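You operate a simulated robot arm through the tools that you are given. There is no shell and no other tool. Be economical: measure what you need, move in short steps, check, and stop when the job is done.

You run a simulated two-armed robot. Do the job below in one go: nothing can be reset, and whatever is moved stays where it is left.

## Task
Weight the jumbo grip by its card; stand it on the bench mat.
Fine: read the weight card; hold the grip to draw the green port weight; it goes in the parts dish; push the card's weight home. The other weights stay. Drop, topple and pinch nothing. Set down upright: jumbo grip.

Only the result counts: the job must be done as asked and must still hold three seconds after the hand-in. Knocking over, shifting, dropping, spilling or breaking anything else fails it.

## Robot
Two 7-joint arms with two-finger parallel grippers on one trunk, on a base that drives. Base frame: it is fixed to the floor where the robot stands at the start and does not move with it; the origin is under the middle of the robot, x ahead of it, y to its left, z up; the surface under the hand at the start is at about z = 0.86. Lengths are in m, angles in degrees, forces in N, time in s.
The left shoulder is at the start at [0.062, 0.197, 1.154], the right one opposite. With the tool pointing down near the work surface each hand reaches from about 0.28 to 0.72 m from the robot's upright axis, wherever it stands, measured 20 degrees to its own side. Places, roughly: bench mat [0.5, 0.4, 0.9]; jumbo cap [0.5, 0.1, 1]; parts dish [0.7, 0.4, 0.9]. Payload 1.57 kg a hand.
Tool frame (each hand has its own): the origin (TCP) lies between the finger pads and is the grasp point; the fingertips stand 0.03 m ahead of it; z points along the fingers, y is the line along which they close. The gripper opens to 0.11 m. The fingers are 0.024 m wide and 0.012 m thick; the gripper's body (0.048 by 0.112 m) begins 0.078 m behind the TCP.
Orientation is that of the tool frame in the base frame, as [roll, pitch, yaw] about the fixed x, y, z axes, in that order (R = Rz(yaw) Ry(pitch) Rx(roll)). With the fingers straight down and closing along the base's y, the tool's x points along the base's -x, its y along +y and its z along -z.

## Interface
- The arms move only by the tool play_rows. It takes "left_targets", "right_targets" or both (then of equal length, played together; a hand with none holds still); each is text: rows parted by semicolons, each of 7 numbers parted by spaces: the shift along the base's x, y, z in m, then the turn, a rotation vector about the base's x, y, z in degrees, then the finger opening in m, from 0 to 0.11. In form: dx dy dz ax ay az hand; .... A call has 1 to 20 rows; each row is the pose to reach, as a shift and turn from the pose commanded when the call began. Rows are played at 5 a second. More than 0.05 m and 8.6 degrees between two rows, or a gripper value outside its range, and nothing of the call is played. A pose out of reach is approached as far as the arm can. The call stops where the force on the tool passes 90 N (or 10 N more than at its start, if that is more) or the arm is blocked; 0.2 s more then pass. The fingers move at their own pace (about 0.072 m/s each) and stop on an object; they squeeze with about 42 N. The grip force told is the motor's: it shows also when the fingers shut on nothing. Time passes only in rows, and 0.2 s behind the last, so rows that repeat a pose let the fingers close. The reply holds the time, the measured pose of the TCP, the force on the tool along the base axes, the opening and the grip force, in the units named above and with some noise, with the torque about the TCP (base axes, N m) and any sound that the robot's microphone picked up.
- Cameras (640 x 400 px; columns grow to the right, rows downward): "scene" is now at [0.099, 0.0141, 1.7263]; the picture's right is [0.20, -0.98, -0.00], its down [-0.85, -0.17, -0.50] and it looks along [0.49, 0.10, -0.87] (base axes); focal length 288 px, centre (320, 200). "left" rides on the left gripper at [0.07, -0.016, -0.141] in its tool frame; the picture's right is [0.23, 0.97, 0.00], its down [-0.85, 0.20, -0.48] and it looks along [-0.47, 0.11, 0.88] (tool axes); focal length 222 px, centre (320, 200). "right" rides on the right gripper at [0.07, 0.016, -0.141] in its tool frame; the picture's right is [-0.23, 0.97, 0.00], its down [-0.85, -0.20, -0.48] and it looks along [-0.47, -0.11, 0.88] (tool axes); focal length 222 px, centre (320, 200). There is no depth. A picture from a camera that has moved, and an enlarged one, comes with that camera's place and axes in the base frame and with its lens.
- camera(camera): a new picture of that camera. It takes no simulated time.
- move_column(by): slides the trunk up (or, below 0, down) by that many m; the arms and the scene camera ride with it, the base frame stays. It gives what a move gives, with no picture.
- roll_base(legs): drives the robot by 1 to 6 legs, each [ahead, left, turn to the left] in m, m and degrees, along the robot's own axes; the way and the turn of a leg run together, so that a leg with both is an arc; at most 1.5 m and 180 degrees a leg. The arms and the cameras ride along, it lands a little off, and it stops where it bumps. It gives what a move gives.
- aim_head(pan, tilt): turns the head with the scene camera to pan (to the left, within 86 degrees either way) and tilt (down, from -29 to 69), counted from straight ahead of the robot. It gives what a move gives.
- close_up(camera, box): a new picture of the part [left, top, right, bottom] of that camera's present view, enlarged. It takes no simulated time.
- hand_in(): hands the job in; it is judged then, once.

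Go step by step. Nothing tells you exact positions but the pictures and the camera data: compare them with the known pose of the tool, close in by small moves and look again before you grip or let go. The budget is 120 turns and 100 pictures, counting those below and the enlarged ones. Unless the task says otherwise, let go and move clear before handing in, and close with one line.

The tools are called after "Request:" as a command line: name --argument value ..., lists and objects as JSON in quotes. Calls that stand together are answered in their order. play_rows: Moves the arms, as the interface text tells. Its arguments: {"type":"object","properties":{"left_targets":{"type":"string"},"right_targets":{"type":"string"}},"required":[]} The other tools are called the same way: move_column (by) slides the trunk up or down; roll_base (legs) drives the base; aim_head (pan, tilt) turns the head that bears the scene camera; camera (camera) takes a picture; close_up (camera, box) takes an enlarged picture of a part of a camera's view; hand_in () hands the job in.

At the start:

```text
time: 0.0
left_ee_pos: [0.4145, 0.1755, 1.2276]
left_ee_rot: [-180.0, -0.1, -179.9]
left_ft_force: [1.5, 0.4, 0.5]
left_ft_torque: [-0.01, 0.04, -0.01]
left_finger_gap: 0.1095
left_grip_force: 0.0
right_ee_pos: [0.3544, -0.1404, 1.2246]
right_ee_rot: [-179.9, -0.1, 179.9]
right_ft_force: [-0.3, -0.1, 0.5]
right_ft_torque: [-0.01, 0.02, 0.01]
right_finger_gap: 0.1098
right_grip_force: 0.0
trunk travel left (down, up): [-0.75, 0.24]
robot x, y, heading: [-0.0011, -0.0007, -0.2]
head pan, tilt: [11.5, 59.9]
```

scene: 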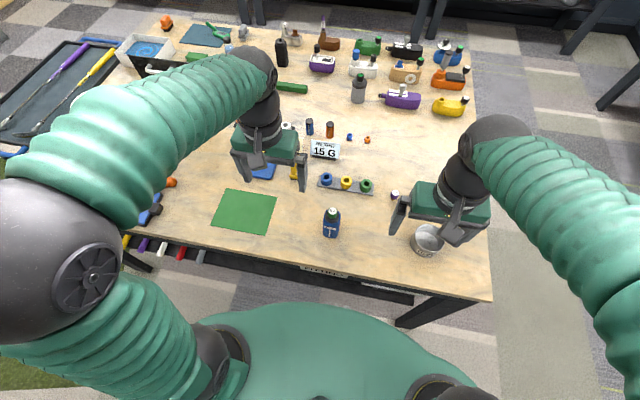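
right: 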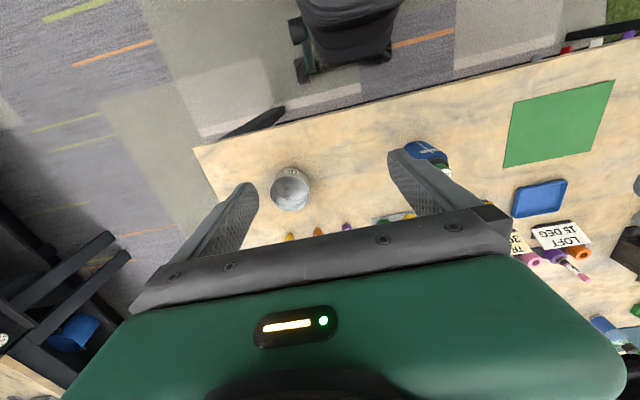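
left: 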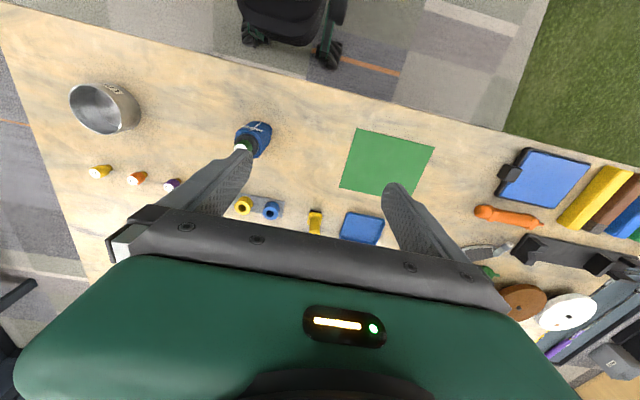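

I see a bench with a blue jumbo grip with a green weight on top, a rack of colored weights, a card "15 G", the green mat and a blue dish. First I'll enlarge the important areas.

Request:
close_up --camera "scene" --box '[260, 100, 420, 200]'

Request:
close_up --camera "scene" --box '[280, 160, 440, 260]'

Request:
close_up --camera "left" --box '[60, 70, 400, 270]'

```text
4.00 times, centred on (340, 150) of scene
camera zoom: at [0.099, 0.0141, 1.7263], right [0.2, -0.98, 0.0], down [-0.85, -0.17, -0.5], along [0.49, 0.1, -0.87], focal length 1151 px, centre (240, 400)
```

zoom: 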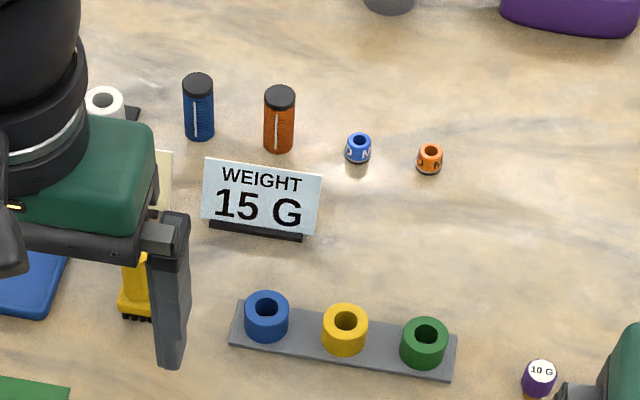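

```text
4.00 times, centred on (360, 210) of scene
camera zoom: at [0.099, 0.0141, 1.7263], right [0.2, -0.98, 0.0], down [-0.85, -0.17, -0.5], along [0.49, 0.1, -0.87], focal length 1151 px, centre (160, 160)
```

zoom: 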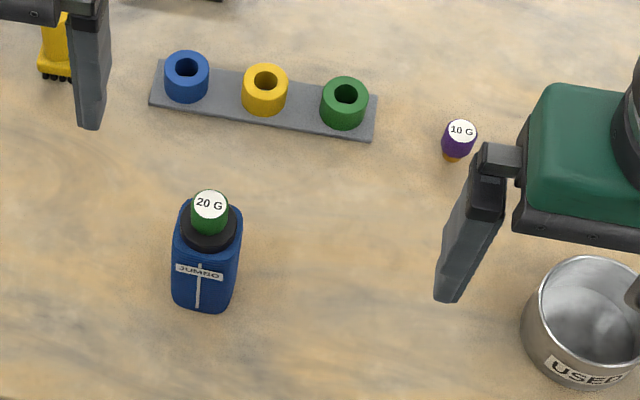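

```text
1.88 times, centred on (230, 170) of left
camera zoom: at [0.3454, 0.1607, 1.3682], right [-0.23, 0.97, 0.0], down [0.86, 0.2, 0.48], along [0.47, 0.11, -0.88], focal length 418 px, centre (489, 256)
```

zoom: 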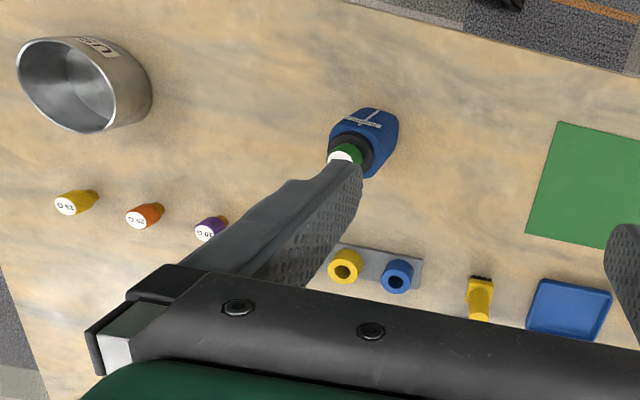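

The card says 15 G; the grip at about [0.48, 0.06] carries a green 20 G weight. Loose yellow, orange and purple weights lie to the right, partly hidden, so I'll zoom from the hand cameras.

Request:
close_up --camera "left" --box '[80, 150, 200, 225]'

Request:
play_rows --right_targets "-0.02 -0.05 0 0 0 0 0.11; -0.04 -0.1 0 0 0 0 0.11; -0.06 -0.15 0 0 0 0 0.11; -0.06 -0.2 0 0 0 0 0.11" --left_targets "-0.02 0.05 0 0 0 0 0.11; -0.04 0.1 0 0 0 0 0.11; -0.06 0.15 0 0 0 0 0.11; -0.06 0.15 0 0 0 0 0.11"

Request:
camera --camera "scene"

```text
5.33 times, centred on (140, 188) of left
camera zoom: at [0.3454, 0.1607, 1.3682], right [-0.23, 0.97, 0.0], down [0.86, 0.2, 0.48], along [0.47, 0.11, -0.88], focal length 1185 px, centre (1280, 267)
```

zoom: 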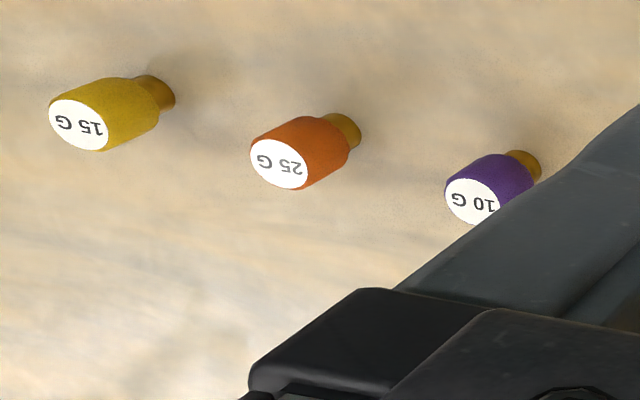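

```text
refused: row 1 steps farther than a row can; nothing moved
```

```text
92 pictures are left
camera scene: at [0.099, 0.0141, 1.7263], right [0.2, -0.98, 0.0], down [-0.85, -0.17, -0.5], along [0.49, 0.1, -0.87], focal length 288 px, centre (320, 200)
```

scene: 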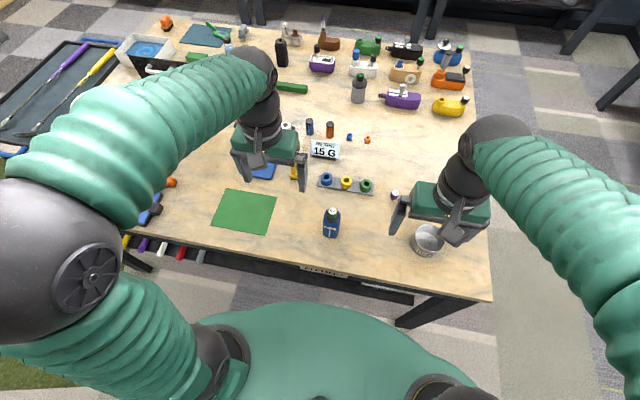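

The yellow weight is the 15 G one, at about [0.643, -0.282], standing stem down. I'll move the left hand aside for a clear look at the grip.

Request:
play_rows --left_targets "0 0.045 0 0 0 0 0.11; 0 0.09 0 0 0 0 0.11; 0 0.13 0 0 0 0 0.11; 0 0.13 0 0 0 0 0.11" --right_targets "0 -0.04 0 0 0 0 0.11; 0 -0.08 0 0 0 0 0.11; 0 -0.08 0 0 0 0 0.11; 0 -0.08 0 0 0 0 0.11"

Request:
close_up --camera "left" --box '[80, 60, 240, 160]'

Request:
close_up --camera "scene" --box '[300, 190, 364, 250]'

Request:
camera --camera "left"

```text
time: 1.0
left_ee_pos: [0.4134, 0.3085, 1.2289]
left_ee_rot: [-179.9, 0.1, -180.0]
left_ft_force: [-0.2, -0.3, -0.3]
left_ft_torque: [0.03, -0.01, 0.0]
left_finger_gap: 0.1104
left_grip_force: 0.0
right_ee_pos: [0.353, -0.2189, 1.2251]
right_ee_rot: [-179.9, 0.1, -180.0]
right_ft_force: [0.0, -0.2, -0.7]
right_ft_torque: [-0.01, 0.03, 0.02]
right_finger_gap: 0.1101
right_grip_force: 0.1
trunk travel left (down, up): [-0.75, 0.24]
robot x, y, heading: [0.0004, 0.001, -0.1]
head pan, tilt: [11.5, 59.9]
```

```text
4.00 times, centred on (160, 110) of left
camera zoom: at [0.3442, 0.2926, 1.3688], right [-0.23, 0.97, 0.0], down [0.86, 0.2, 0.48], along [0.47, 0.11, -0.88], focal length 888 px, centre (960, 560)
```

zoom: 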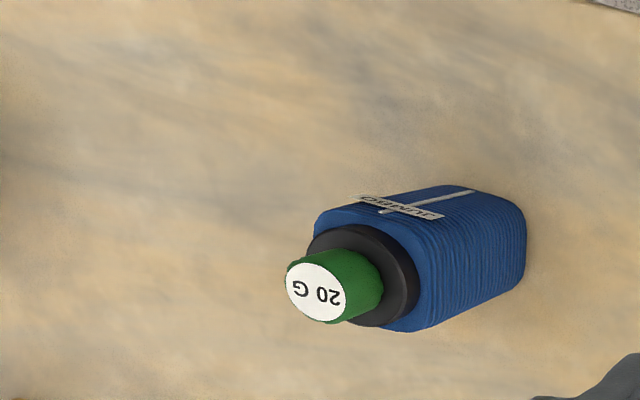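

```text
6.67 times, centred on (332, 220) of scene
camera zoom: at [0.0986, 0.0158, 1.7263], right [0.2, -0.98, 0.0], down [-0.85, -0.17, -0.5], along [0.49, 0.1, -0.87], focal length 1918 px, centre (240, 67)
```

zoom: 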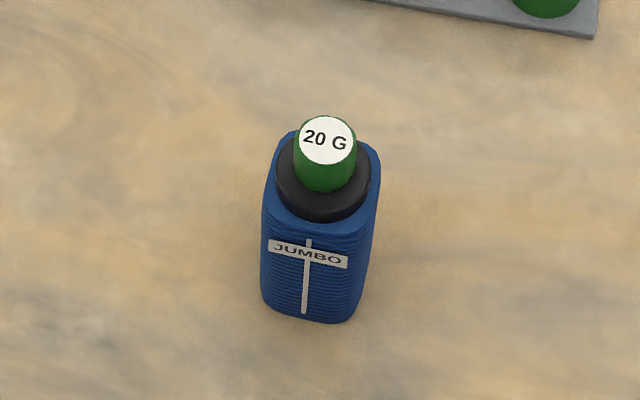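

```text
89 pictures are left
camera left: at [0.3442, 0.2926, 1.3688], right [-0.23, 0.97, 0.0], down [0.86, 0.2, 0.48], along [0.47, 0.11, -0.88], focal length 222 px, centre (320, 200)
```

left: 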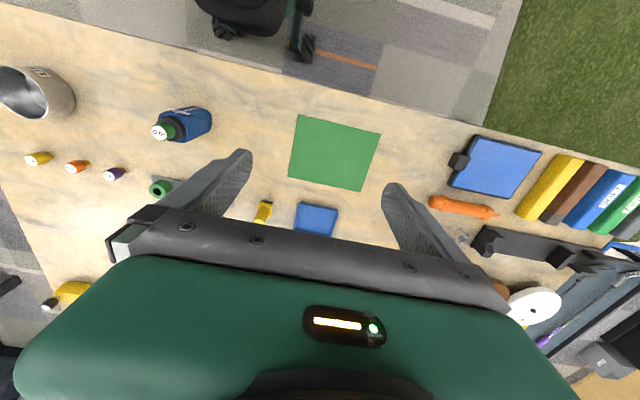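

The weight's top is at about [0.481, 0.056, 0.997], and the grip body sits square to the base axes. The right hand will hold the body from the right side, pitched 30° down, so first I yaw it up high.

Request:
play_rows --right_targets "0 0.005 0 0 0 -8 0.11; 0 0.01 0 0 0 -16 0.11; 0 0.015 0 0 0 -24 0.11; 0 0.02 0 0 0 -32 0.11; 0 0.02 0 0 0 -40 0.11; 0 0.02 0 0 0 -48 0.11; 0 0.02 0 0 0 -56 0.11; 0 0.02 0 0 0 -64 0.11; 0 0.02 0 0 0 -72 0.11; 0 0.02 0 0 0 -80 0.11; 0 0.02 0 0 0 -85 0.11; 0 0.02 0 0 0 -90 0.11; 0 0.02 0 0 0 -90 0.11"

Request:
play_rows --right_targets "0.01 0 0 8 0 0 0.11; 0.02 0 0 16 0 0 0.11; 0.03 0 0 24 0 0 0.11; 0.04 0 0 32 0 0 0.11; 0.05 0 0 40 0 0 0.11; 0.06 0 0 48 0 0 0.11; 0.07 0 0 56 0 0 0.11; 0.08 0 0 60 0 0 0.11; 0.09 0 0 60 0 0 0.11"

Request:
camera --camera "scene"

```text
time: 3.8
left_ee_pos: [0.4139, 0.307, 1.2278]
left_ee_rot: [180.0, 0.0, -180.0]
left_ft_force: [-0.5, -0.9, -0.8]
left_ft_torque: [-0.02, -0.01, -0.03]
left_finger_gap: 0.1102
left_grip_force: 0.0
right_ee_pos: [0.3532, -0.2002, 1.224]
right_ee_rot: [-179.9, 0.0, 89.9]
right_ft_force: [-0.3, 0.2, -0.8]
right_ft_torque: [-0.01, -0.02, 0.01]
right_finger_gap: 0.11
right_grip_force: 0.0
trunk travel left (down, up): [-0.75, 0.24]
robot x, y, heading: [-0.0006, -0.0008, -0.2]
head pan, tilt: [11.5, 59.9]
```

```text
time: 5.8
left_ee_pos: [0.414, 0.3059, 1.2279]
left_ee_rot: [-180.0, -0.1, 180.0]
left_ft_force: [-0.4, 0.4, -0.2]
left_ft_torque: [0.0, 0.0, 0.0]
left_finger_gap: 0.1101
left_grip_force: 0.0
right_ee_pos: [0.4443, -0.2007, 1.2255]
right_ee_rot: [-179.9, -60.0, 89.9]
right_ft_force: [0.5, -0.4, 0.6]
right_ft_torque: [0.0, 0.01, -0.02]
right_finger_gap: 0.11
right_grip_force: 0.2
trunk travel left (down, up): [-0.75, 0.24]
robot x, y, heading: [-0.0011, -0.0007, 0.0]
head pan, tilt: [11.5, 59.9]
```

```text
88 pictures are left
camera scene: at [0.1001, 0.0134, 1.7263], right [0.2, -0.98, 0.0], down [-0.85, -0.17, -0.5], along [0.49, 0.1, -0.87], focal length 288 px, centre (320, 200)
```

scene: 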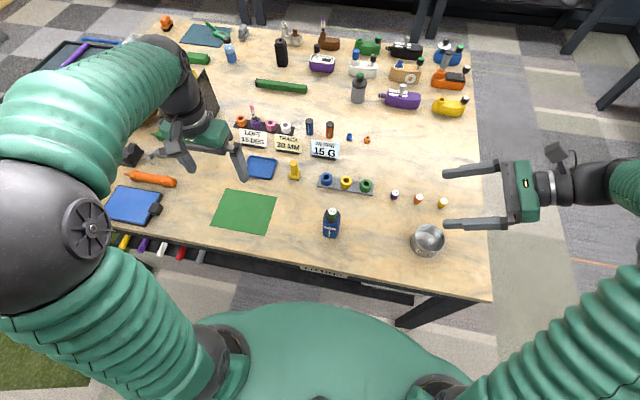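

The hand is in the right orientation. I'll bring it to a pre-grasp point back along its approach line.

Request:
play_rows --right_targets "0.006 0.018 -0.035 0 0 0 0.11; 0.011 0.034 -0.07 0 0 0 0.11; 0.016 0.05 -0.105 0 0 0 0.11; 0.022 0.067 -0.14 0 0 0 0.11; 0.027 0.084 -0.175 0 0 0 0.11; 0.032 0.1 -0.21 0 0 0 0.11; 0.037 0.117 -0.2455 0 0 0 0.11; 0.037 0.117 -0.2455 0 0 0 0.11"

Request:
camera --camera "scene"

Request:
camera --camera "right"

Request:
camera --camera "left"

```text
time: 7.6
left_ee_pos: [0.4135, 0.3063, 1.2289]
left_ee_rot: [180.0, 0.0, 179.9]
left_ft_force: [-0.3, 0.8, 0.6]
left_ft_torque: [-0.02, -0.02, 0.01]
left_finger_gap: 0.1099
left_grip_force: 0.0
right_ee_pos: [0.4816, -0.0848, 0.9803]
right_ee_rot: [180.0, -60.0, 90.0]
right_ft_force: [0.2, 0.0, -0.2]
right_ft_torque: [-0.03, 0.0, -0.03]
right_finger_gap: 0.1103
right_grip_force: 0.2
trunk travel left (down, up): [-0.75, 0.24]
robot x, y, heading: [-0.0008, 0.0016, 0.1]
head pan, tilt: [11.5, 59.9]
```

```text
87 pictures are left
camera scene: at [0.1003, 0.0137, 1.7263], right [0.2, -0.98, 0.0], down [-0.85, -0.17, -0.5], along [0.49, 0.1, -0.87], focal length 288 px, centre (320, 200)
```

scene: 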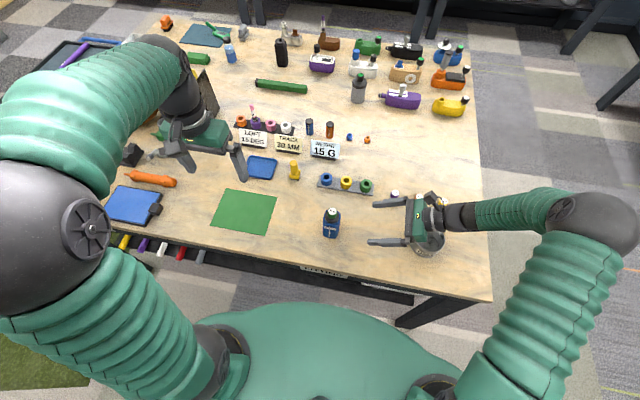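

```text
86 pictures are left
camera right: at [0.496, -0.1711, 1.1121], right [0.97, -0.11, -0.2], down [-0.2, -0.84, -0.5], along [-0.11, 0.53, -0.84], focal length 222 px, centre (320, 200)
```

right: 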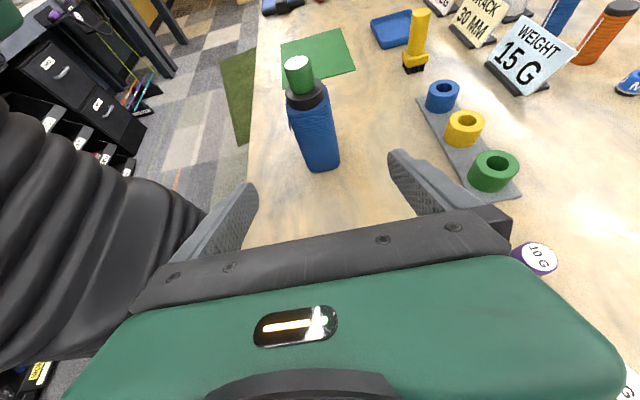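

```text
85 pictures are left
camera left: at [0.3444, 0.2905, 1.3691], right [-0.23, 0.97, 0.0], down [0.86, 0.2, 0.48], along [0.47, 0.11, -0.88], focal length 222 px, centre (320, 200)
```

left: 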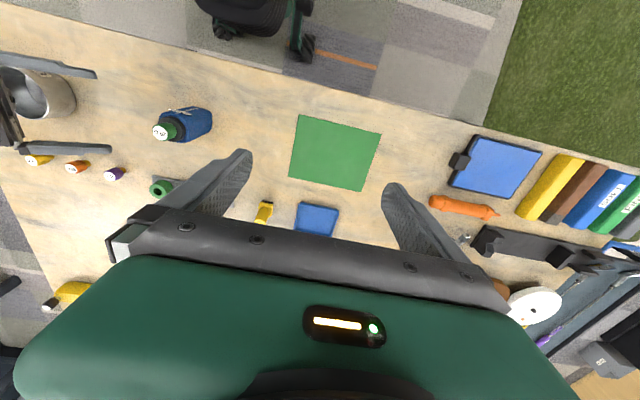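

Fingers straddle the grip's line. I advance along the tool axis.

Request:
play_rows --right_targets "0 0.035 -0.02 0 0 0 0.11; 0 0.07 -0.04 0 0 0 0.11; 0 0.1 -0.058 0 0 0 0.11; 0 0.13 -0.075 0 0 0 0.11; 0 0.13 -0.075 0 0 0 0.11"

Request:
close_up --camera "scene" --box '[260, 160, 420, 260]'

Request:
close_up --camera "left" --box '[80, 60, 240, 160]'

```text
time: 8.8
left_ee_pos: [0.4143, 0.3075, 1.2284]
left_ee_rot: [180.0, 0.0, 180.0]
left_ft_force: [-0.5, -0.3, 0.4]
left_ft_torque: [-0.01, -0.02, 0.01]
left_finger_gap: 0.11
left_grip_force: 0.0
right_ee_pos: [0.4795, 0.0465, 0.9047]
right_ee_rot: [-179.9, -59.8, 89.9]
right_ft_force: [0.9, 0.4, 0.0]
right_ft_torque: [0.01, 0.02, 0.02]
right_finger_gap: 0.11
right_grip_force: 0.0
trunk travel left (down, up): [-0.75, 0.24]
robot x, y, heading: [0.0003, 0.0019, 0.1]
head pan, tilt: [11.5, 59.9]
```

```text
4.00 times, centred on (340, 210) of scene
camera zoom: at [0.1006, 0.0146, 1.7262], right [0.2, -0.98, 0.0], down [-0.85, -0.17, -0.5], along [0.49, 0.1, -0.87], focal length 1151 px, centre (240, 160)
```

zoom: 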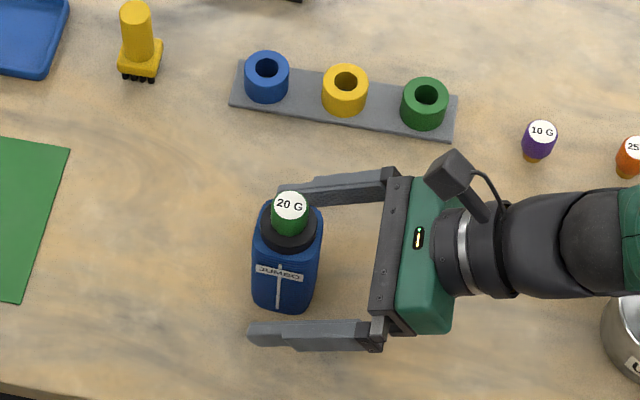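

```text
4.00 times, centred on (160, 110) of left
camera zoom: at [0.3447, 0.2912, 1.3688], right [-0.23, 0.97, 0.0], down [0.86, 0.2, 0.48], along [0.47, 0.11, -0.88], focal length 888 px, centre (960, 560)
```

zoom: 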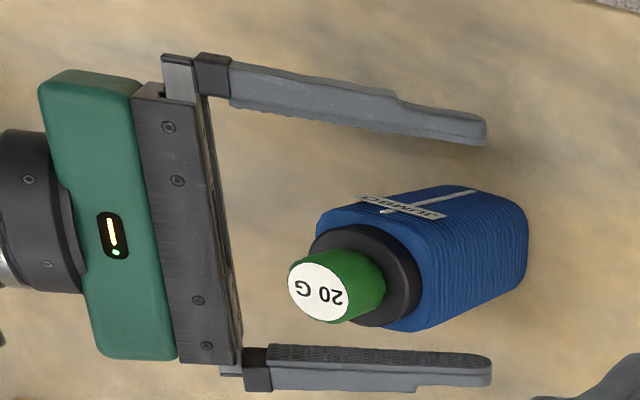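

The bottle lies between the fingers. I close them on it.

Request:
play_rows --right_targets "0 0 0 0 0 0 0.07; 0 0 0 0 0 0 0.06; 0 0 0 0 0 0 0.05; 0 0 0 0 0 0 0.04; 0 0 0 0 0 0 0.03; 0 0 0 0 0 0 0.03"

Request:
close_up --camera "scene" --box '[280, 170, 400, 245]'

Request:
close_up --camera "left" --box '[80, 60, 240, 160]'

```text
time: 10.2
left_ee_pos: [0.4142, 0.3066, 1.2288]
left_ee_rot: [179.9, 0.0, -180.0]
left_ft_force: [0.5, 0.3, -0.8]
left_ft_torque: [-0.02, 0.0, -0.01]
left_finger_gap: 0.1099
left_grip_force: 0.0
right_ee_pos: [0.4814, 0.045, 0.9048]
right_ee_rot: [-179.9, -60.0, 89.9]
right_ft_force: [-0.1, 0.3, -1.4]
right_ft_torque: [-0.02, -0.02, 0.02]
right_finger_gap: 0.0486
right_grip_force: 42.0
trunk travel left (down, up): [-0.75, 0.24]
robot x, y, heading: [-0.001, 0.0019, -0.2]
head pan, tilt: [11.5, 59.9]
```

```text
5.33 times, centred on (340, 208) of scene
camera zoom: at [0.1005, 0.0144, 1.7262], right [0.2, -0.98, 0.0], down [-0.85, -0.17, -0.5], along [0.49, 0.1, -0.87], focal length 1535 px, centre (213, 160)
```

zoom: 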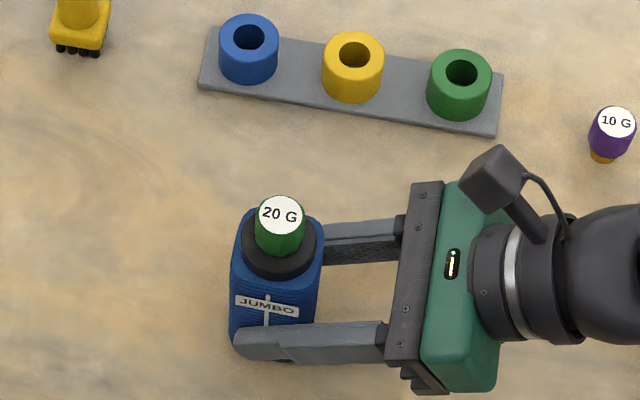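

```text
4.00 times, centred on (160, 110) of left
camera zoom: at [0.3448, 0.291, 1.3688], right [-0.23, 0.97, 0.0], down [0.86, 0.2, 0.48], along [0.47, 0.11, -0.88], focal length 888 px, centre (960, 560)
```

zoom: 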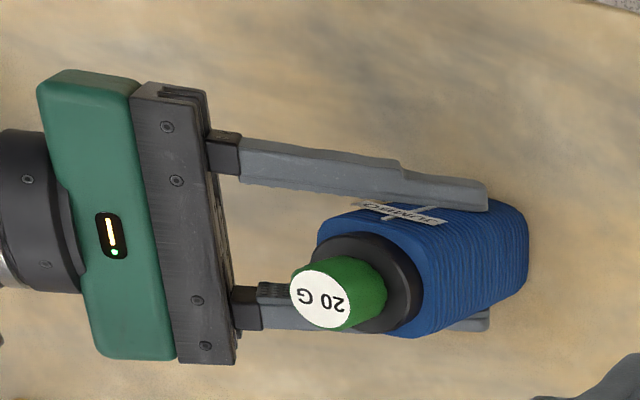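

The grip is held (gap 0.049) and its weight is now at about [0.484, 0.056]. The left hand goes over it.

Request:
play_rows --left_targets "0.012 -0.042 0 0 0 0 0.08; 0.024 -0.084 0 0 0 0 0.06; 0.036 -0.126 0 0 0 0 0.06; 0.047 -0.168 0 0 0 0 0.06; 0.059 -0.21 0 0 0 0 0.06; 0.07 -0.251 0 0 0 0 0.06; 0.07 -0.251 -0.05 0 0 0 0.06; 0.07 -0.251 -0.1 0 0 0 0.06; 0.07 -0.251 -0.14 0 0 0 0.06; 0.07 -0.251 -0.14 0 0 0 0.06"

Request:
camera --camera "left"

Request:
close_up --camera "scene" --box '[260, 140, 420, 240]'

Request:
camera --camera "right"

```text
time: 12.4
left_ee_pos: [0.4862, 0.0528, 1.0874]
left_ee_rot: [179.9, 0.0, 179.9]
left_ft_force: [-0.3, 0.4, -0.2]
left_ft_torque: [0.02, 0.01, -0.01]
left_finger_gap: 0.06
left_grip_force: 0.1
right_ee_pos: [0.4803, 0.0444, 0.9048]
right_ee_rot: [-179.9, -59.9, 89.9]
right_ft_force: [0.9, 0.0, -0.2]
right_ft_torque: [-0.02, -0.09, -0.02]
right_finger_gap: 0.0486
right_grip_force: 41.8
trunk travel left (down, up): [-0.75, 0.24]
robot x, y, heading: [-0.0003, -0.002, 0.0]
head pan, tilt: [11.5, 59.9]
```

```text
80 pictures are left
camera left: at [0.4162, 0.0371, 1.2264], right [-0.23, 0.97, 0.0], down [0.86, 0.2, 0.48], along [0.47, 0.11, -0.88], focal length 222 px, centre (320, 200)
```

left: 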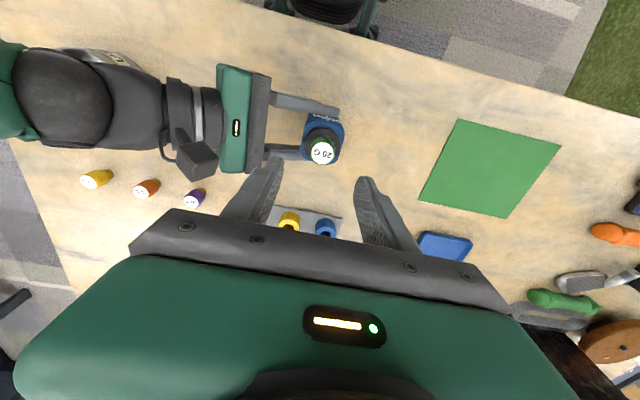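

```text
4.00 times, centred on (340, 190) of scene
camera zoom: at [0.1009, 0.0132, 1.7262], right [0.2, -0.98, 0.0], down [-0.85, -0.17, -0.5], along [0.49, 0.1, -0.87], focal length 1151 px, centre (240, 240)
```

zoom: 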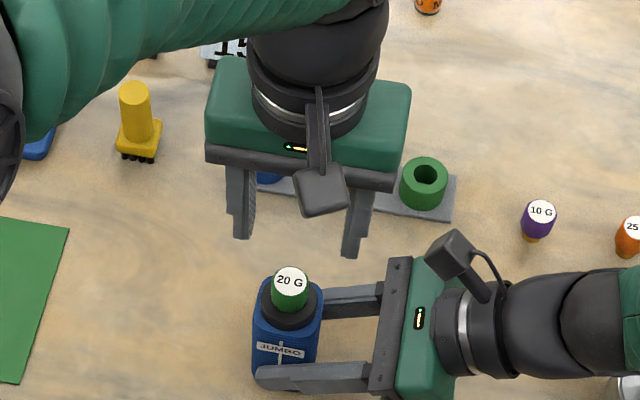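

```text
78 pictures are left
camera right: at [0.4961, -0.043, 1.0369], right [0.97, -0.11, -0.2], down [-0.2, -0.84, -0.5], along [-0.11, 0.53, -0.84], focal length 222 px, centre (320, 200)
```

right: 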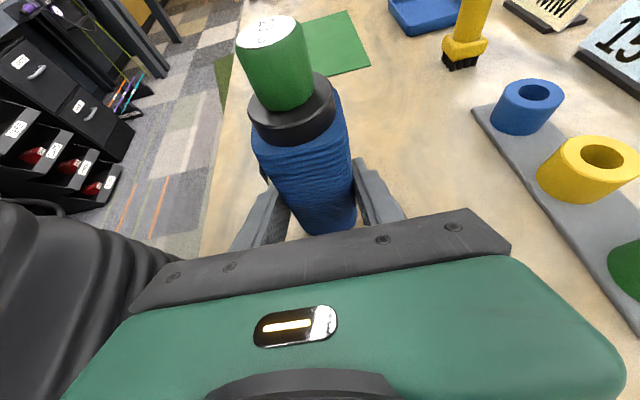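

Alignment agrees within 2 mm. I descend to put the fingertips just above the cap.

Request:
play_rows --left_targets "0 0 -0.03 0 0 0 0.06; 0 0 -0.055 0 0 0 0.06; -0.001 0 -0.07 0 0 0 0.06; -0.001 0 -0.08 0 0 0 0.06; -0.001 0 -0.08 0 0 0 0.06"

Request:
close_up --camera "left" --box '[220, 100, 420, 225]'

Request:
camera --camera "right"

Request:
close_up --camera "scene" --box '[280, 170, 400, 245]'

```text
time: 13.6
left_ee_pos: [0.4834, 0.0557, 1.0073]
left_ee_rot: [-179.9, 0.1, 180.0]
left_ft_force: [-0.7, -0.3, -0.9]
left_ft_torque: [0.02, 0.0, -0.03]
left_finger_gap: 0.0601
left_grip_force: 0.1
right_ee_pos: [0.481, 0.0437, 0.9046]
right_ee_rot: [-179.9, -60.0, 89.9]
right_ft_force: [-0.2, 0.1, 1.1]
right_ft_torque: [0.02, -0.06, -0.02]
right_finger_gap: 0.0485
right_grip_force: 42.0
trunk travel left (down, up): [-0.75, 0.24]
robot x, y, heading: [-0.0029, -0.001, -0.1]
head pan, tilt: [11.5, 59.9]
```

```text
3.20 times, centred on (320, 162) of left
camera zoom: at [0.4138, 0.0397, 1.148], right [-0.23, 0.97, 0.0], down [0.86, 0.2, 0.48], along [0.47, 0.11, -0.88], focal length 711 px, centre (320, 320)
```

zoom: 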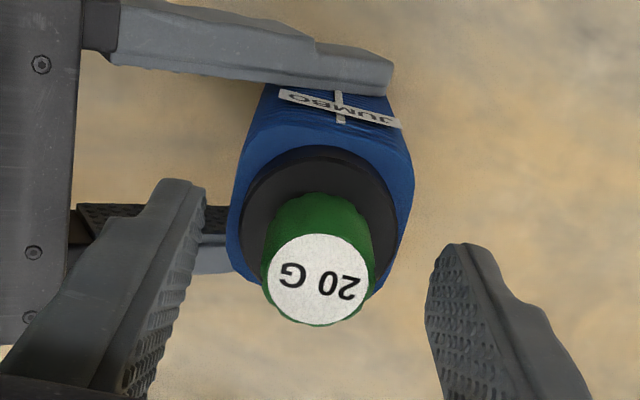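

```text
76 pictures are left
camera right: at [0.4962, -0.0429, 1.0369], right [0.97, -0.11, -0.2], down [-0.2, -0.84, -0.5], along [-0.11, 0.53, -0.84], focal length 222 px, centre (320, 200)
```

right: 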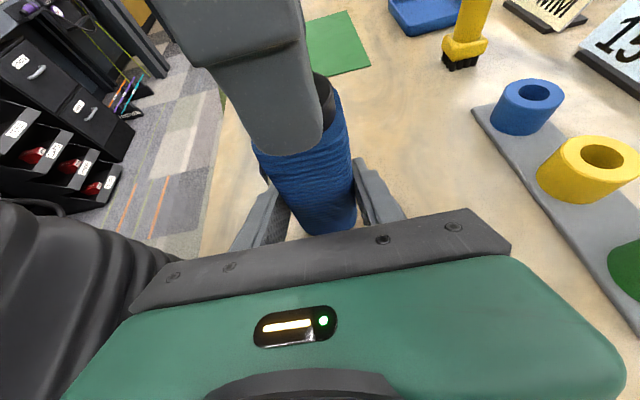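

```text
5.33 times, centred on (340, 208) of scene
camera zoom: at [0.1011, 0.0131, 1.7262], right [0.2, -0.98, 0.0], down [-0.85, -0.17, -0.5], along [0.49, 0.1, -0.87], focal length 1535 px, centre (213, 160)
```

zoom: 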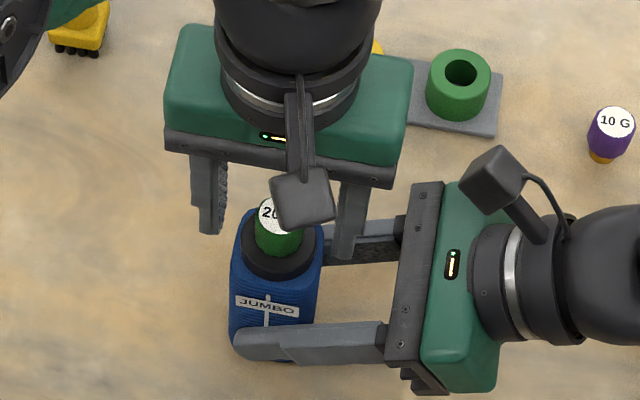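

The weight is centred between the fingertips. I close on it.

Request:
play_rows --left_targets "0 0 0 0 0 0 0.045; 0 0 0 0 0 0 0.035; 0 0 0 0 0 0 0.025; 0 0 0 0 0 0 0.015; 0 0 0 0 0 0 0.01; 0 0 0 0 0 0 0.01"

Request:
close_up --camera "left" --box '[220, 100, 420, 225]'

```text
time: 15.0
left_ee_pos: [0.4826, 0.0547, 1.0075]
left_ee_rot: [179.9, 0.0, 180.0]
left_ft_force: [-1.0, -5.0, 2.1]
left_ft_torque: [-0.2, 0.11, 0.03]
left_finger_gap: 0.0249
left_grip_force: 36.1
right_ee_pos: [0.4799, 0.0441, 0.9052]
right_ee_rot: [-179.9, -60.0, 89.9]
right_ft_force: [1.4, 4.4, -0.3]
right_ft_torque: [-0.3, 0.01, -0.04]
right_finger_gap: 0.0489
right_grip_force: 41.8
trunk travel left (down, up): [-0.75, 0.24]
robot x, y, heading: [0.002, -0.0025, -0.1]
head pan, tilt: [11.5, 59.9]
```

```text
3.20 times, centred on (320, 162) of left
camera zoom: at [0.4138, 0.0394, 1.1482], right [-0.23, 0.97, 0.0], down [0.86, 0.2, 0.48], along [0.47, 0.11, -0.88], focal length 711 px, centre (320, 320)
```

zoom: 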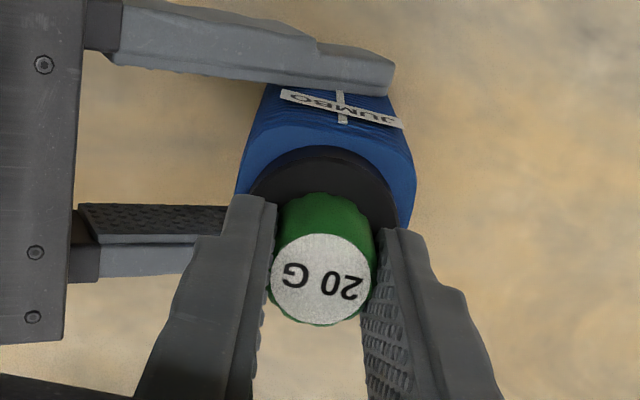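

The weight is gripped (gap 0.025). I draw it straight up in small steps.

Request:
play_rows --left_targets "0 0 0.004 0 0 0 0.01; 0 0 0.008 0 0 0 0.01; 0 0 0.013 0 0 0 0.01; 0 0 0.018 0 0 0 0.01; 0 0 0.024 0 0 0 0.01; 0 0 0.03 0 0 0 0.01; 0 0 0.036 0 0 0 0.01; 0 0 0.042 0 0 0 0.01"

Request:
camera --camera "right"

Request:
close_up --camera "left" --box '[220, 100, 420, 225]'

```text
time: 16.8
left_ee_pos: [0.482, 0.0545, 1.0505]
left_ee_rot: [-180.0, 0.1, -180.0]
left_ft_force: [-0.7, -0.2, -0.8]
left_ft_torque: [0.05, -0.02, 0.03]
left_finger_gap: 0.0247
left_grip_force: 36.2
right_ee_pos: [0.4806, 0.0443, 0.9054]
right_ee_rot: [-179.9, -60.1, 89.8]
right_ft_force: [1.0, -0.2, 2.6]
right_ft_torque: [-0.02, -0.12, -0.04]
right_finger_gap: 0.0486
right_grip_force: 41.6
trunk travel left (down, up): [-0.75, 0.24]
robot x, y, heading: [0.0022, 0.0025, -0.1]
head pan, tilt: [11.5, 59.9]
```

```text
73 pictures are left
camera right: at [0.4961, -0.0431, 1.0369], right [0.97, -0.11, -0.2], down [-0.2, -0.84, -0.5], along [-0.11, 0.53, -0.84], focal length 222 px, centre (320, 200)
```

right: 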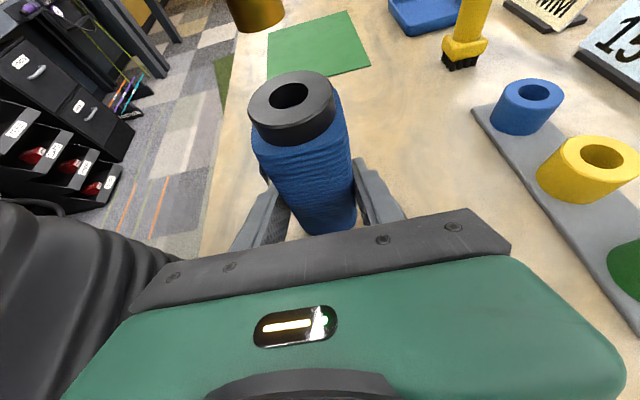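

```text
3.20 times, centred on (320, 162) of left
camera zoom: at [0.4138, 0.0388, 1.1907], right [-0.23, 0.97, 0.0], down [0.86, 0.2, 0.48], along [0.47, 0.11, -0.88], focal length 711 px, centre (320, 320)
```

zoom: 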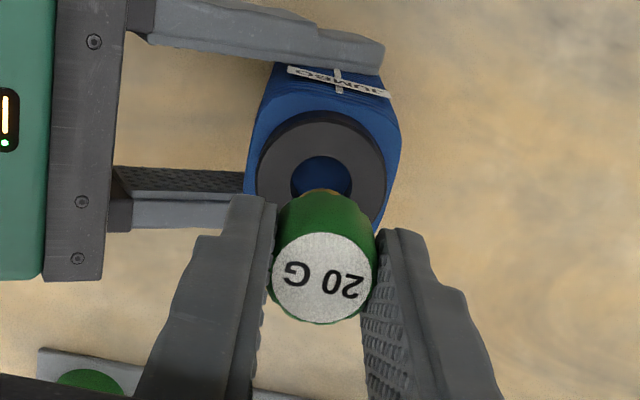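

The weight is free and the port is open. I lift it and carry it towards the blue dish at about [0.66, 0.34].

Request:
play_rows --left_targets "0 0 0.04 0 0 0 0.01; 0 0.01 0.08 0 0 0 0.01; 0.02 0.05 0.08 0 0 0 0.01; 0.045 0.09 0.08 0 0 0 0.01; 0.07 0.13 0.08 0 0 0 0.01; 0.095 0.17 0.08 0 0 0 0.01; 0.12 0.21 0.08 0 0 0 0.01; 0.145 0.25 0.08 0 0 0 0.01; 0.17 0.28 0.08 0 0 0 0.01; 0.17 0.28 0.05 0 0 0 0.01; 0.17 0.28 0.02 0 0 0 0.01; 0.17 0.28 0.02 0 0 0 0.01"

Request:
camera --camera "left"

Request:
camera --camera "scene"

```text
time: 19.4
left_ee_pos: [0.6529, 0.3347, 1.0689]
left_ee_rot: [-179.9, -0.1, -180.0]
left_ft_force: [-0.1, 0.1, -0.6]
left_ft_torque: [0.01, 0.0, 0.03]
left_finger_gap: 0.025
left_grip_force: 36.3
right_ee_pos: [0.4801, 0.046, 0.9057]
right_ee_rot: [-180.0, -59.9, 89.9]
right_ft_force: [-1.4, 0.0, 2.6]
right_ft_torque: [0.07, -0.06, 0.03]
right_finger_gap: 0.0484
right_grip_force: 41.8
trunk travel left (down, up): [-0.75, 0.24]
robot x, y, heading: [0.0024, -0.0012, -0.1]
head pan, tilt: [11.5, 59.9]
```

```text
71 pictures are left
camera left: at [0.5834, 0.3201, 1.2091], right [-0.23, 0.97, 0.0], down [0.86, 0.2, 0.48], along [0.47, 0.11, -0.88], focal length 222 px, centre (320, 200)
```

left: 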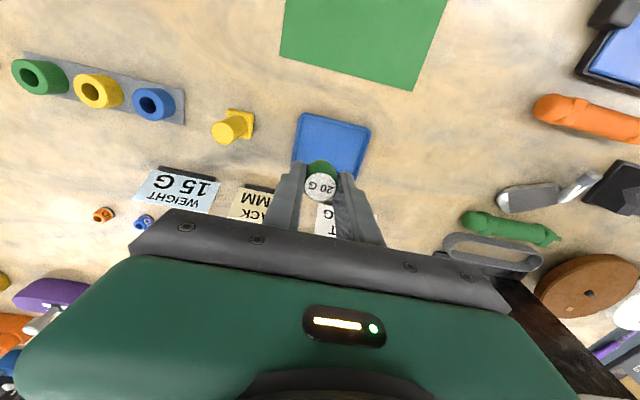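

```text
70 pictures are left
camera scene: at [0.1015, 0.0149, 1.7262], right [0.2, -0.98, 0.0], down [-0.85, -0.17, -0.5], along [0.49, 0.1, -0.87], focal length 288 px, centre (320, 200)
```

scene: 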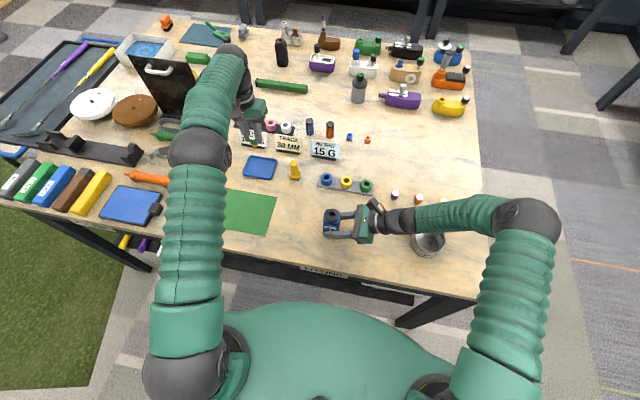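

The dish centre works out at about [0.672, 0.354]; I shift a little and lower most of the way.

Request:
play_rows --left_targets "0.008 0.009 -0.03 0 0 0 0.01; 0.016 0.018 -0.06 0 0 0 0.01; 0.016 0.018 -0.09 0 0 0 0.01; 0.016 0.018 -0.115 0 0 0 0.01; 0.016 0.018 -0.115 0 0 0 0.01"

Request:
close_up --camera "left" --box '[220, 80, 420, 205]'

Request:
close_up --camera "scene" --box '[220, 120, 320, 182]'

```text
time: 20.6
left_ee_pos: [0.6639, 0.3526, 0.9552]
left_ee_rot: [-179.9, -0.2, -180.0]
left_ft_force: [0.4, -0.1, 0.5]
left_ft_torque: [-0.01, 0.03, 0.01]
left_finger_gap: 0.0244
left_grip_force: 36.3
left hand out of reach, approached as far as the arm can: row 2, 3, 4, 5
right_ee_pos: [0.4796, 0.0446, 0.9065]
right_ee_rot: [-179.9, -59.9, 89.9]
right_ft_force: [0.0, -0.2, 2.2]
right_ft_torque: [0.08, -0.04, 0.0]
right_finger_gap: 0.0486
right_grip_force: 42.5
trunk travel left (down, up): [-0.75, 0.24]
robot x, y, heading: [-0.0027, 0.0006, -0.0]
head pan, tilt: [11.5, 59.9]
```

```text
3.20 times, centred on (320, 142) of left
camera zoom: at [0.5954, 0.3364, 1.0948], right [-0.23, 0.97, 0.0], down [0.86, 0.2, 0.48], along [0.46, 0.11, -0.88], focal length 711 px, centre (320, 384)
```

zoom: 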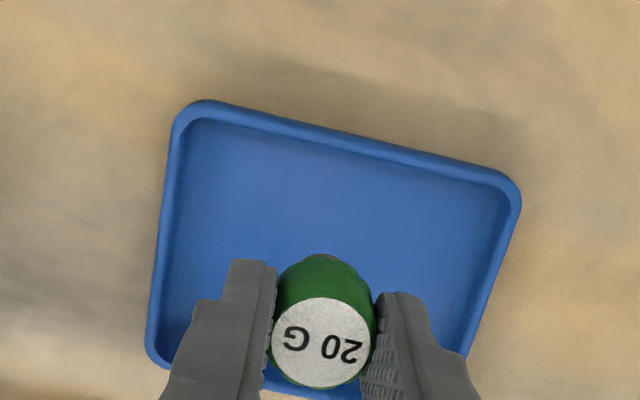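

```text
6.40 times, centred on (270, 151) of scene
camera zoom: at [0.1018, 0.0151, 1.7261], right [0.2, -0.98, 0.0], down [-0.85, -0.17, -0.5], along [0.49, 0.1, -0.87], focal length 1842 px, centre (640, 514)
```

zoom: 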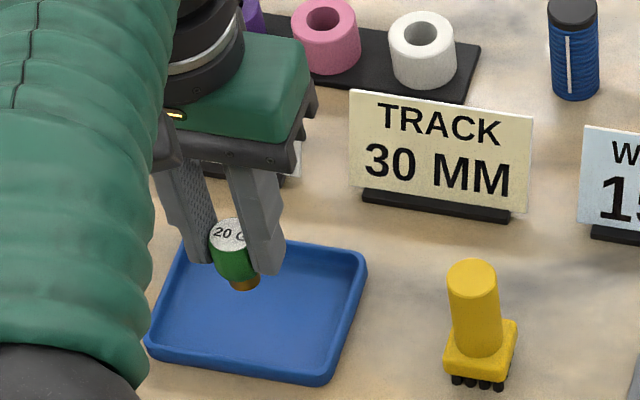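

The weight hangs above the middle of the dish. I lower further, backing off slightly in x to stay in reach.

Request:
play_rows --left_targets "-0.006 0 -0.01 0 0 0 0.01; -0.008 0 -0.02 0 0 0 0.01; -0.008 0 -0.027 0 0 0 0.01; -0.008 0 -0.027 0 0 0 0.01"

Request:
close_up --camera "left" --box '[220, 80, 420, 205]'

Request:
close_up --camera "scene" --box '[220, 130, 300, 180]'

```text
time: 21.6
left_ee_pos: [0.6579, 0.3534, 0.9271]
left_ee_rot: [-179.9, -0.2, 180.0]
left_ft_force: [-1.1, 0.2, -0.7]
left_ft_torque: [-0.04, 0.04, -0.02]
left_finger_gap: 0.0247
left_grip_force: 36.6
left hand out of reach, approached as far as the arm can: row 2, 3
right_ee_pos: [0.4803, 0.0455, 0.9055]
right_ee_rot: [-179.9, -59.8, 89.9]
right_ft_force: [0.1, -1.0, 1.9]
right_ft_torque: [0.06, -0.06, 0.01]
right_finger_gap: 0.0482
right_grip_force: 41.3
trunk travel left (down, up): [-0.75, 0.24]
robot x, y, heading: [0.0004, -0.0017, 0.2]
head pan, tilt: [11.5, 59.9]
```

```text
3.20 times, centred on (320, 142) of left
camera zoom: at [0.5892, 0.3379, 1.0672], right [-0.23, 0.97, 0.0], down [0.86, 0.2, 0.48], along [0.46, 0.11, -0.88], focal length 711 px, centre (320, 384)
```

zoom: 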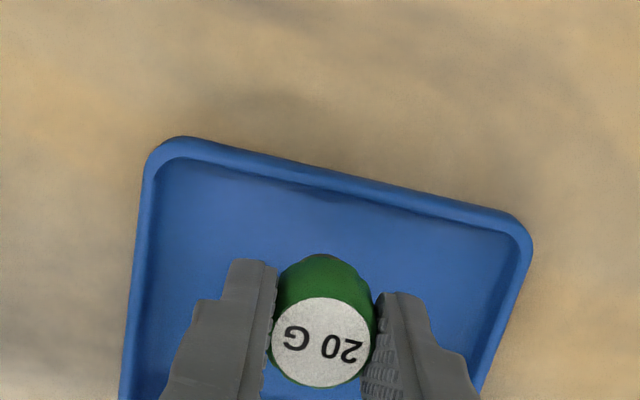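

```text
8.00 times, centred on (260, 155) of scene
camera zoom: at [0.1019, 0.0149, 1.7261], right [0.2, -0.98, 0.0], down [-0.85, -0.17, -0.5], along [0.49, 0.1, -0.87], focal length 2302 px, centre (800, 560)
```

zoom: 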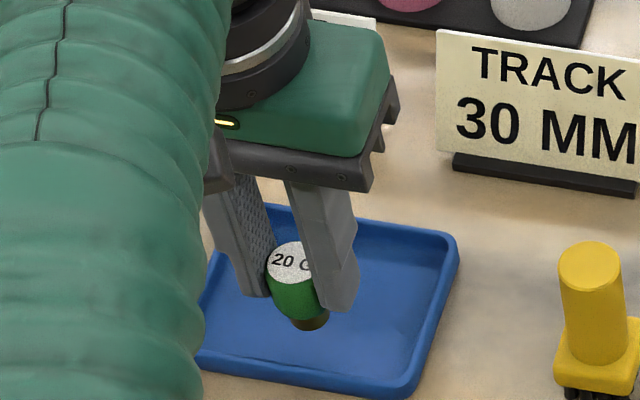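

The stem is near the dish floor. I feel down in small steps.

Request:
play_rows --left_targets "-0.002 0 -0.002 0 0 0 0.01; -0.002 0 -0.004 0 0 0 0.01; -0.003 0 -0.006 0 0 0 0.01; -0.003 0 -0.006 0 0 0 0.01"

Request:
close_up --camera "scene" --box '[230, 140, 290, 178]'

```text
time: 22.6
left_ee_pos: [0.6568, 0.3534, 0.9208]
left_ee_rot: [-179.9, -0.3, -180.0]
left_ft_force: [-0.3, -0.3, -0.9]
left_ft_torque: [0.01, -0.02, 0.02]
left_finger_gap: 0.0248
left_grip_force: 36.5
left hand out of reach, approached as far as the arm can: row 1, 2, 3, 4
right_ee_pos: [0.4808, 0.0465, 0.9041]
right_ee_rot: [-179.9, -59.7, 89.9]
right_ft_force: [1.0, -0.1, 2.3]
right_ft_torque: [0.07, -0.04, -0.02]
right_finger_gap: 0.0483
right_grip_force: 41.9
trunk travel left (down, up): [-0.75, 0.24]
robot x, y, heading: [-0.0002, -0.0028, -0.1]
head pan, tilt: [11.5, 59.9]
```

```text
10.53 times, centred on (260, 159) of scene
camera zoom: at [0.102, 0.0149, 1.7261], right [0.2, -0.98, 0.0], down [-0.85, -0.17, -0.5], along [0.49, 0.1, -0.87], focal length 3029 px, centre (952, 632)
```

zoom: 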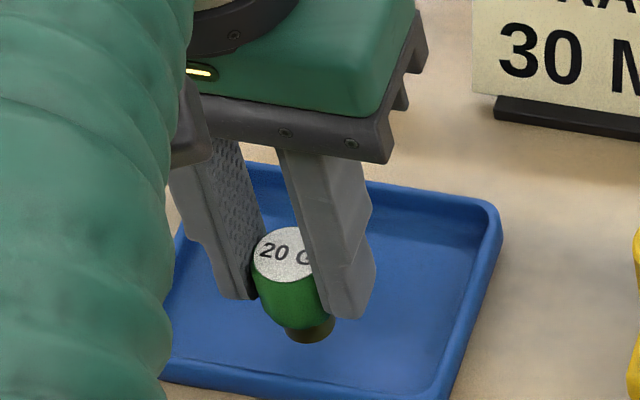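

No contact yet; I continue down.

Request:
play_rows --left_targets "-0.003 0 -0.002 0 0 0 0.01; -0.003 0 -0.004 0 0 0 0.01; -0.003 0 -0.006 0 0 0 0.01; -0.003 0 -0.006 0 0 0 0.01"

Request:
close_up --camera "scene" --box '[230, 140, 290, 178]'

```text
time: 23.6
left_ee_pos: [0.6566, 0.3529, 0.9152]
left_ee_rot: [-179.9, -0.2, 180.0]
left_ft_force: [0.6, 0.0, -0.8]
left_ft_torque: [-0.02, -0.05, -0.01]
left_finger_gap: 0.0246
left_grip_force: 36.8
left hand out of reach, approached as far as the arm can: row 1
right_ee_pos: [0.4814, 0.0454, 0.9054]
right_ee_rot: [-179.9, -59.9, 89.9]
right_ft_force: [0.5, -0.6, 2.4]
right_ft_torque: [0.09, -0.08, -0.01]
right_finger_gap: 0.0483
right_grip_force: 42.1
trunk travel left (down, up): [-0.75, 0.24]
robot x, y, heading: [-0.0003, 0.0012, 0.0]
head pan, tilt: [11.5, 59.9]
```

```text
10.53 times, centred on (260, 159) of scene
camera zoom: at [0.102, 0.0149, 1.7261], right [0.2, -0.98, 0.0], down [-0.85, -0.17, -0.5], along [0.49, 0.1, -0.87], focal length 3029 px, centre (952, 632)
```

zoom: 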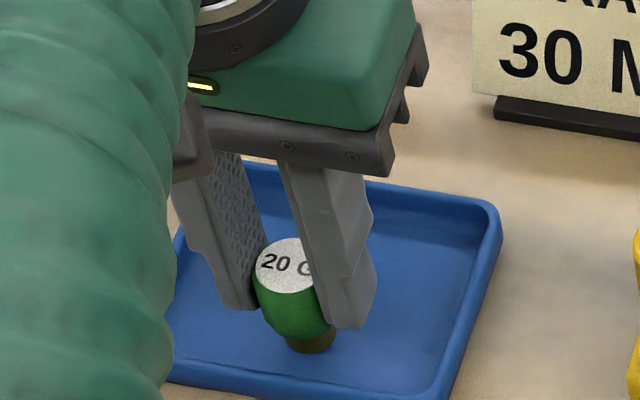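

Request:
play_rows --left_targets "-0.001 0 -0.0015 0 0 0 0.01; -0.001 0 -0.003 0 0 0 0.01; -0.001 0 -0.0045 0 0 0 0.01; -0.001 0 -0.0045 0 0 0 0.01"

Request:
close_up --camera "scene" --box '[230, 140, 290, 178]'

```text
time: 24.6
left_ee_pos: [0.6561, 0.3538, 0.9103]
left_ee_rot: [-179.9, -0.1, -179.9]
left_ft_force: [0.1, -0.2, 0.9]
left_ft_torque: [-0.06, -0.03, -0.02]
left_finger_gap: 0.0248
left_grip_force: 36.5
right_ee_pos: [0.4816, 0.045, 0.9048]
right_ee_rot: [-179.8, -59.8, 89.9]
right_ft_force: [-0.2, 0.3, 0.8]
right_ft_torque: [0.07, -0.02, 0.0]
right_finger_gap: 0.0487
right_grip_force: 41.9
trunk travel left (down, up): [-0.75, 0.24]
robot x, y, heading: [-0.0005, 0.0, -0.0]
head pan, tilt: [11.5, 59.9]
```

```text
10.53 times, centred on (260, 159) of scene
camera zoom: at [0.1018, 0.0148, 1.7262], right [0.2, -0.98, 0.0], down [-0.85, -0.17, -0.5], along [0.49, 0.1, -0.87], focal length 3029 px, centre (952, 632)
```

zoom: 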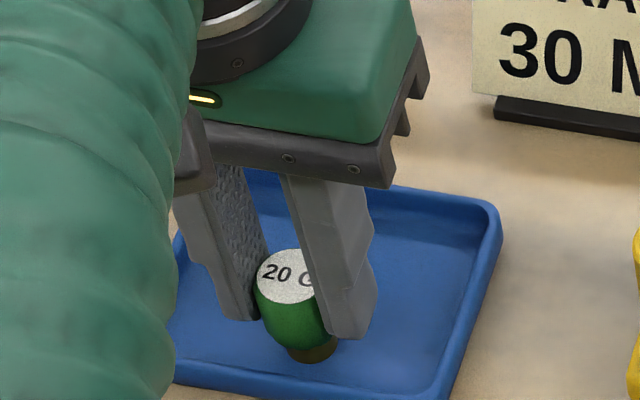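

Request:
play_rows --left_targets "0 0 -0.001 0 0 0 0.01; 0 0 -0.002 0 0 0 0.01; 0 0 -0.003 0 0 0 0.01; 0 0 -0.003 0 0 0 0.01"

Request:
close_up --camera "scene" --box '[230, 140, 290, 178]'

```text
time: 25.6
left_ee_pos: [0.6545, 0.3534, 0.9098]
left_ee_rot: [-179.9, -0.1, 180.0]
left_ft_force: [2.9, 2.3, 12.3]
left_ft_torque: [0.09, -0.15, 0.04]
left_finger_gap: 0.0247
left_grip_force: 36.7
right_ee_pos: [0.4808, 0.0451, 0.9056]
right_ee_rot: [-179.9, -60.0, 90.0]
right_ft_force: [-0.2, 0.1, 0.8]
right_ft_torque: [-0.02, -0.03, -0.01]
right_finger_gap: 0.0486
right_grip_force: 42.3
trunk travel left (down, up): [-0.75, 0.24]
robot x, y, heading: [0.0006, -0.0028, -0.0]
head pan, tilt: [11.5, 59.9]
```

```text
10.53 times, centred on (260, 159) of scene
camera zoom: at [0.1002, 0.014, 1.7264], right [0.2, -0.98, 0.0], down [-0.85, -0.17, -0.5], along [0.49, 0.1, -0.87], focal length 3029 px, centre (952, 632)
```

zoom: 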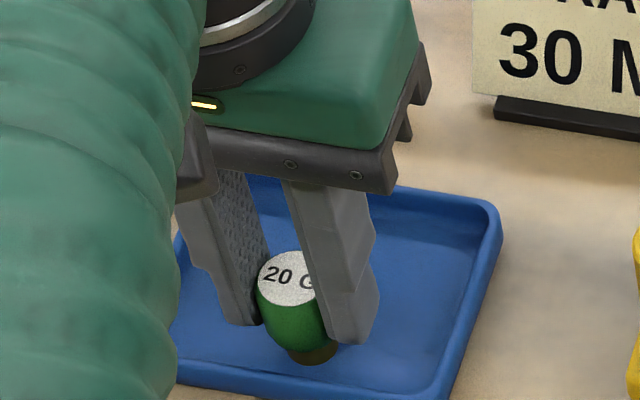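

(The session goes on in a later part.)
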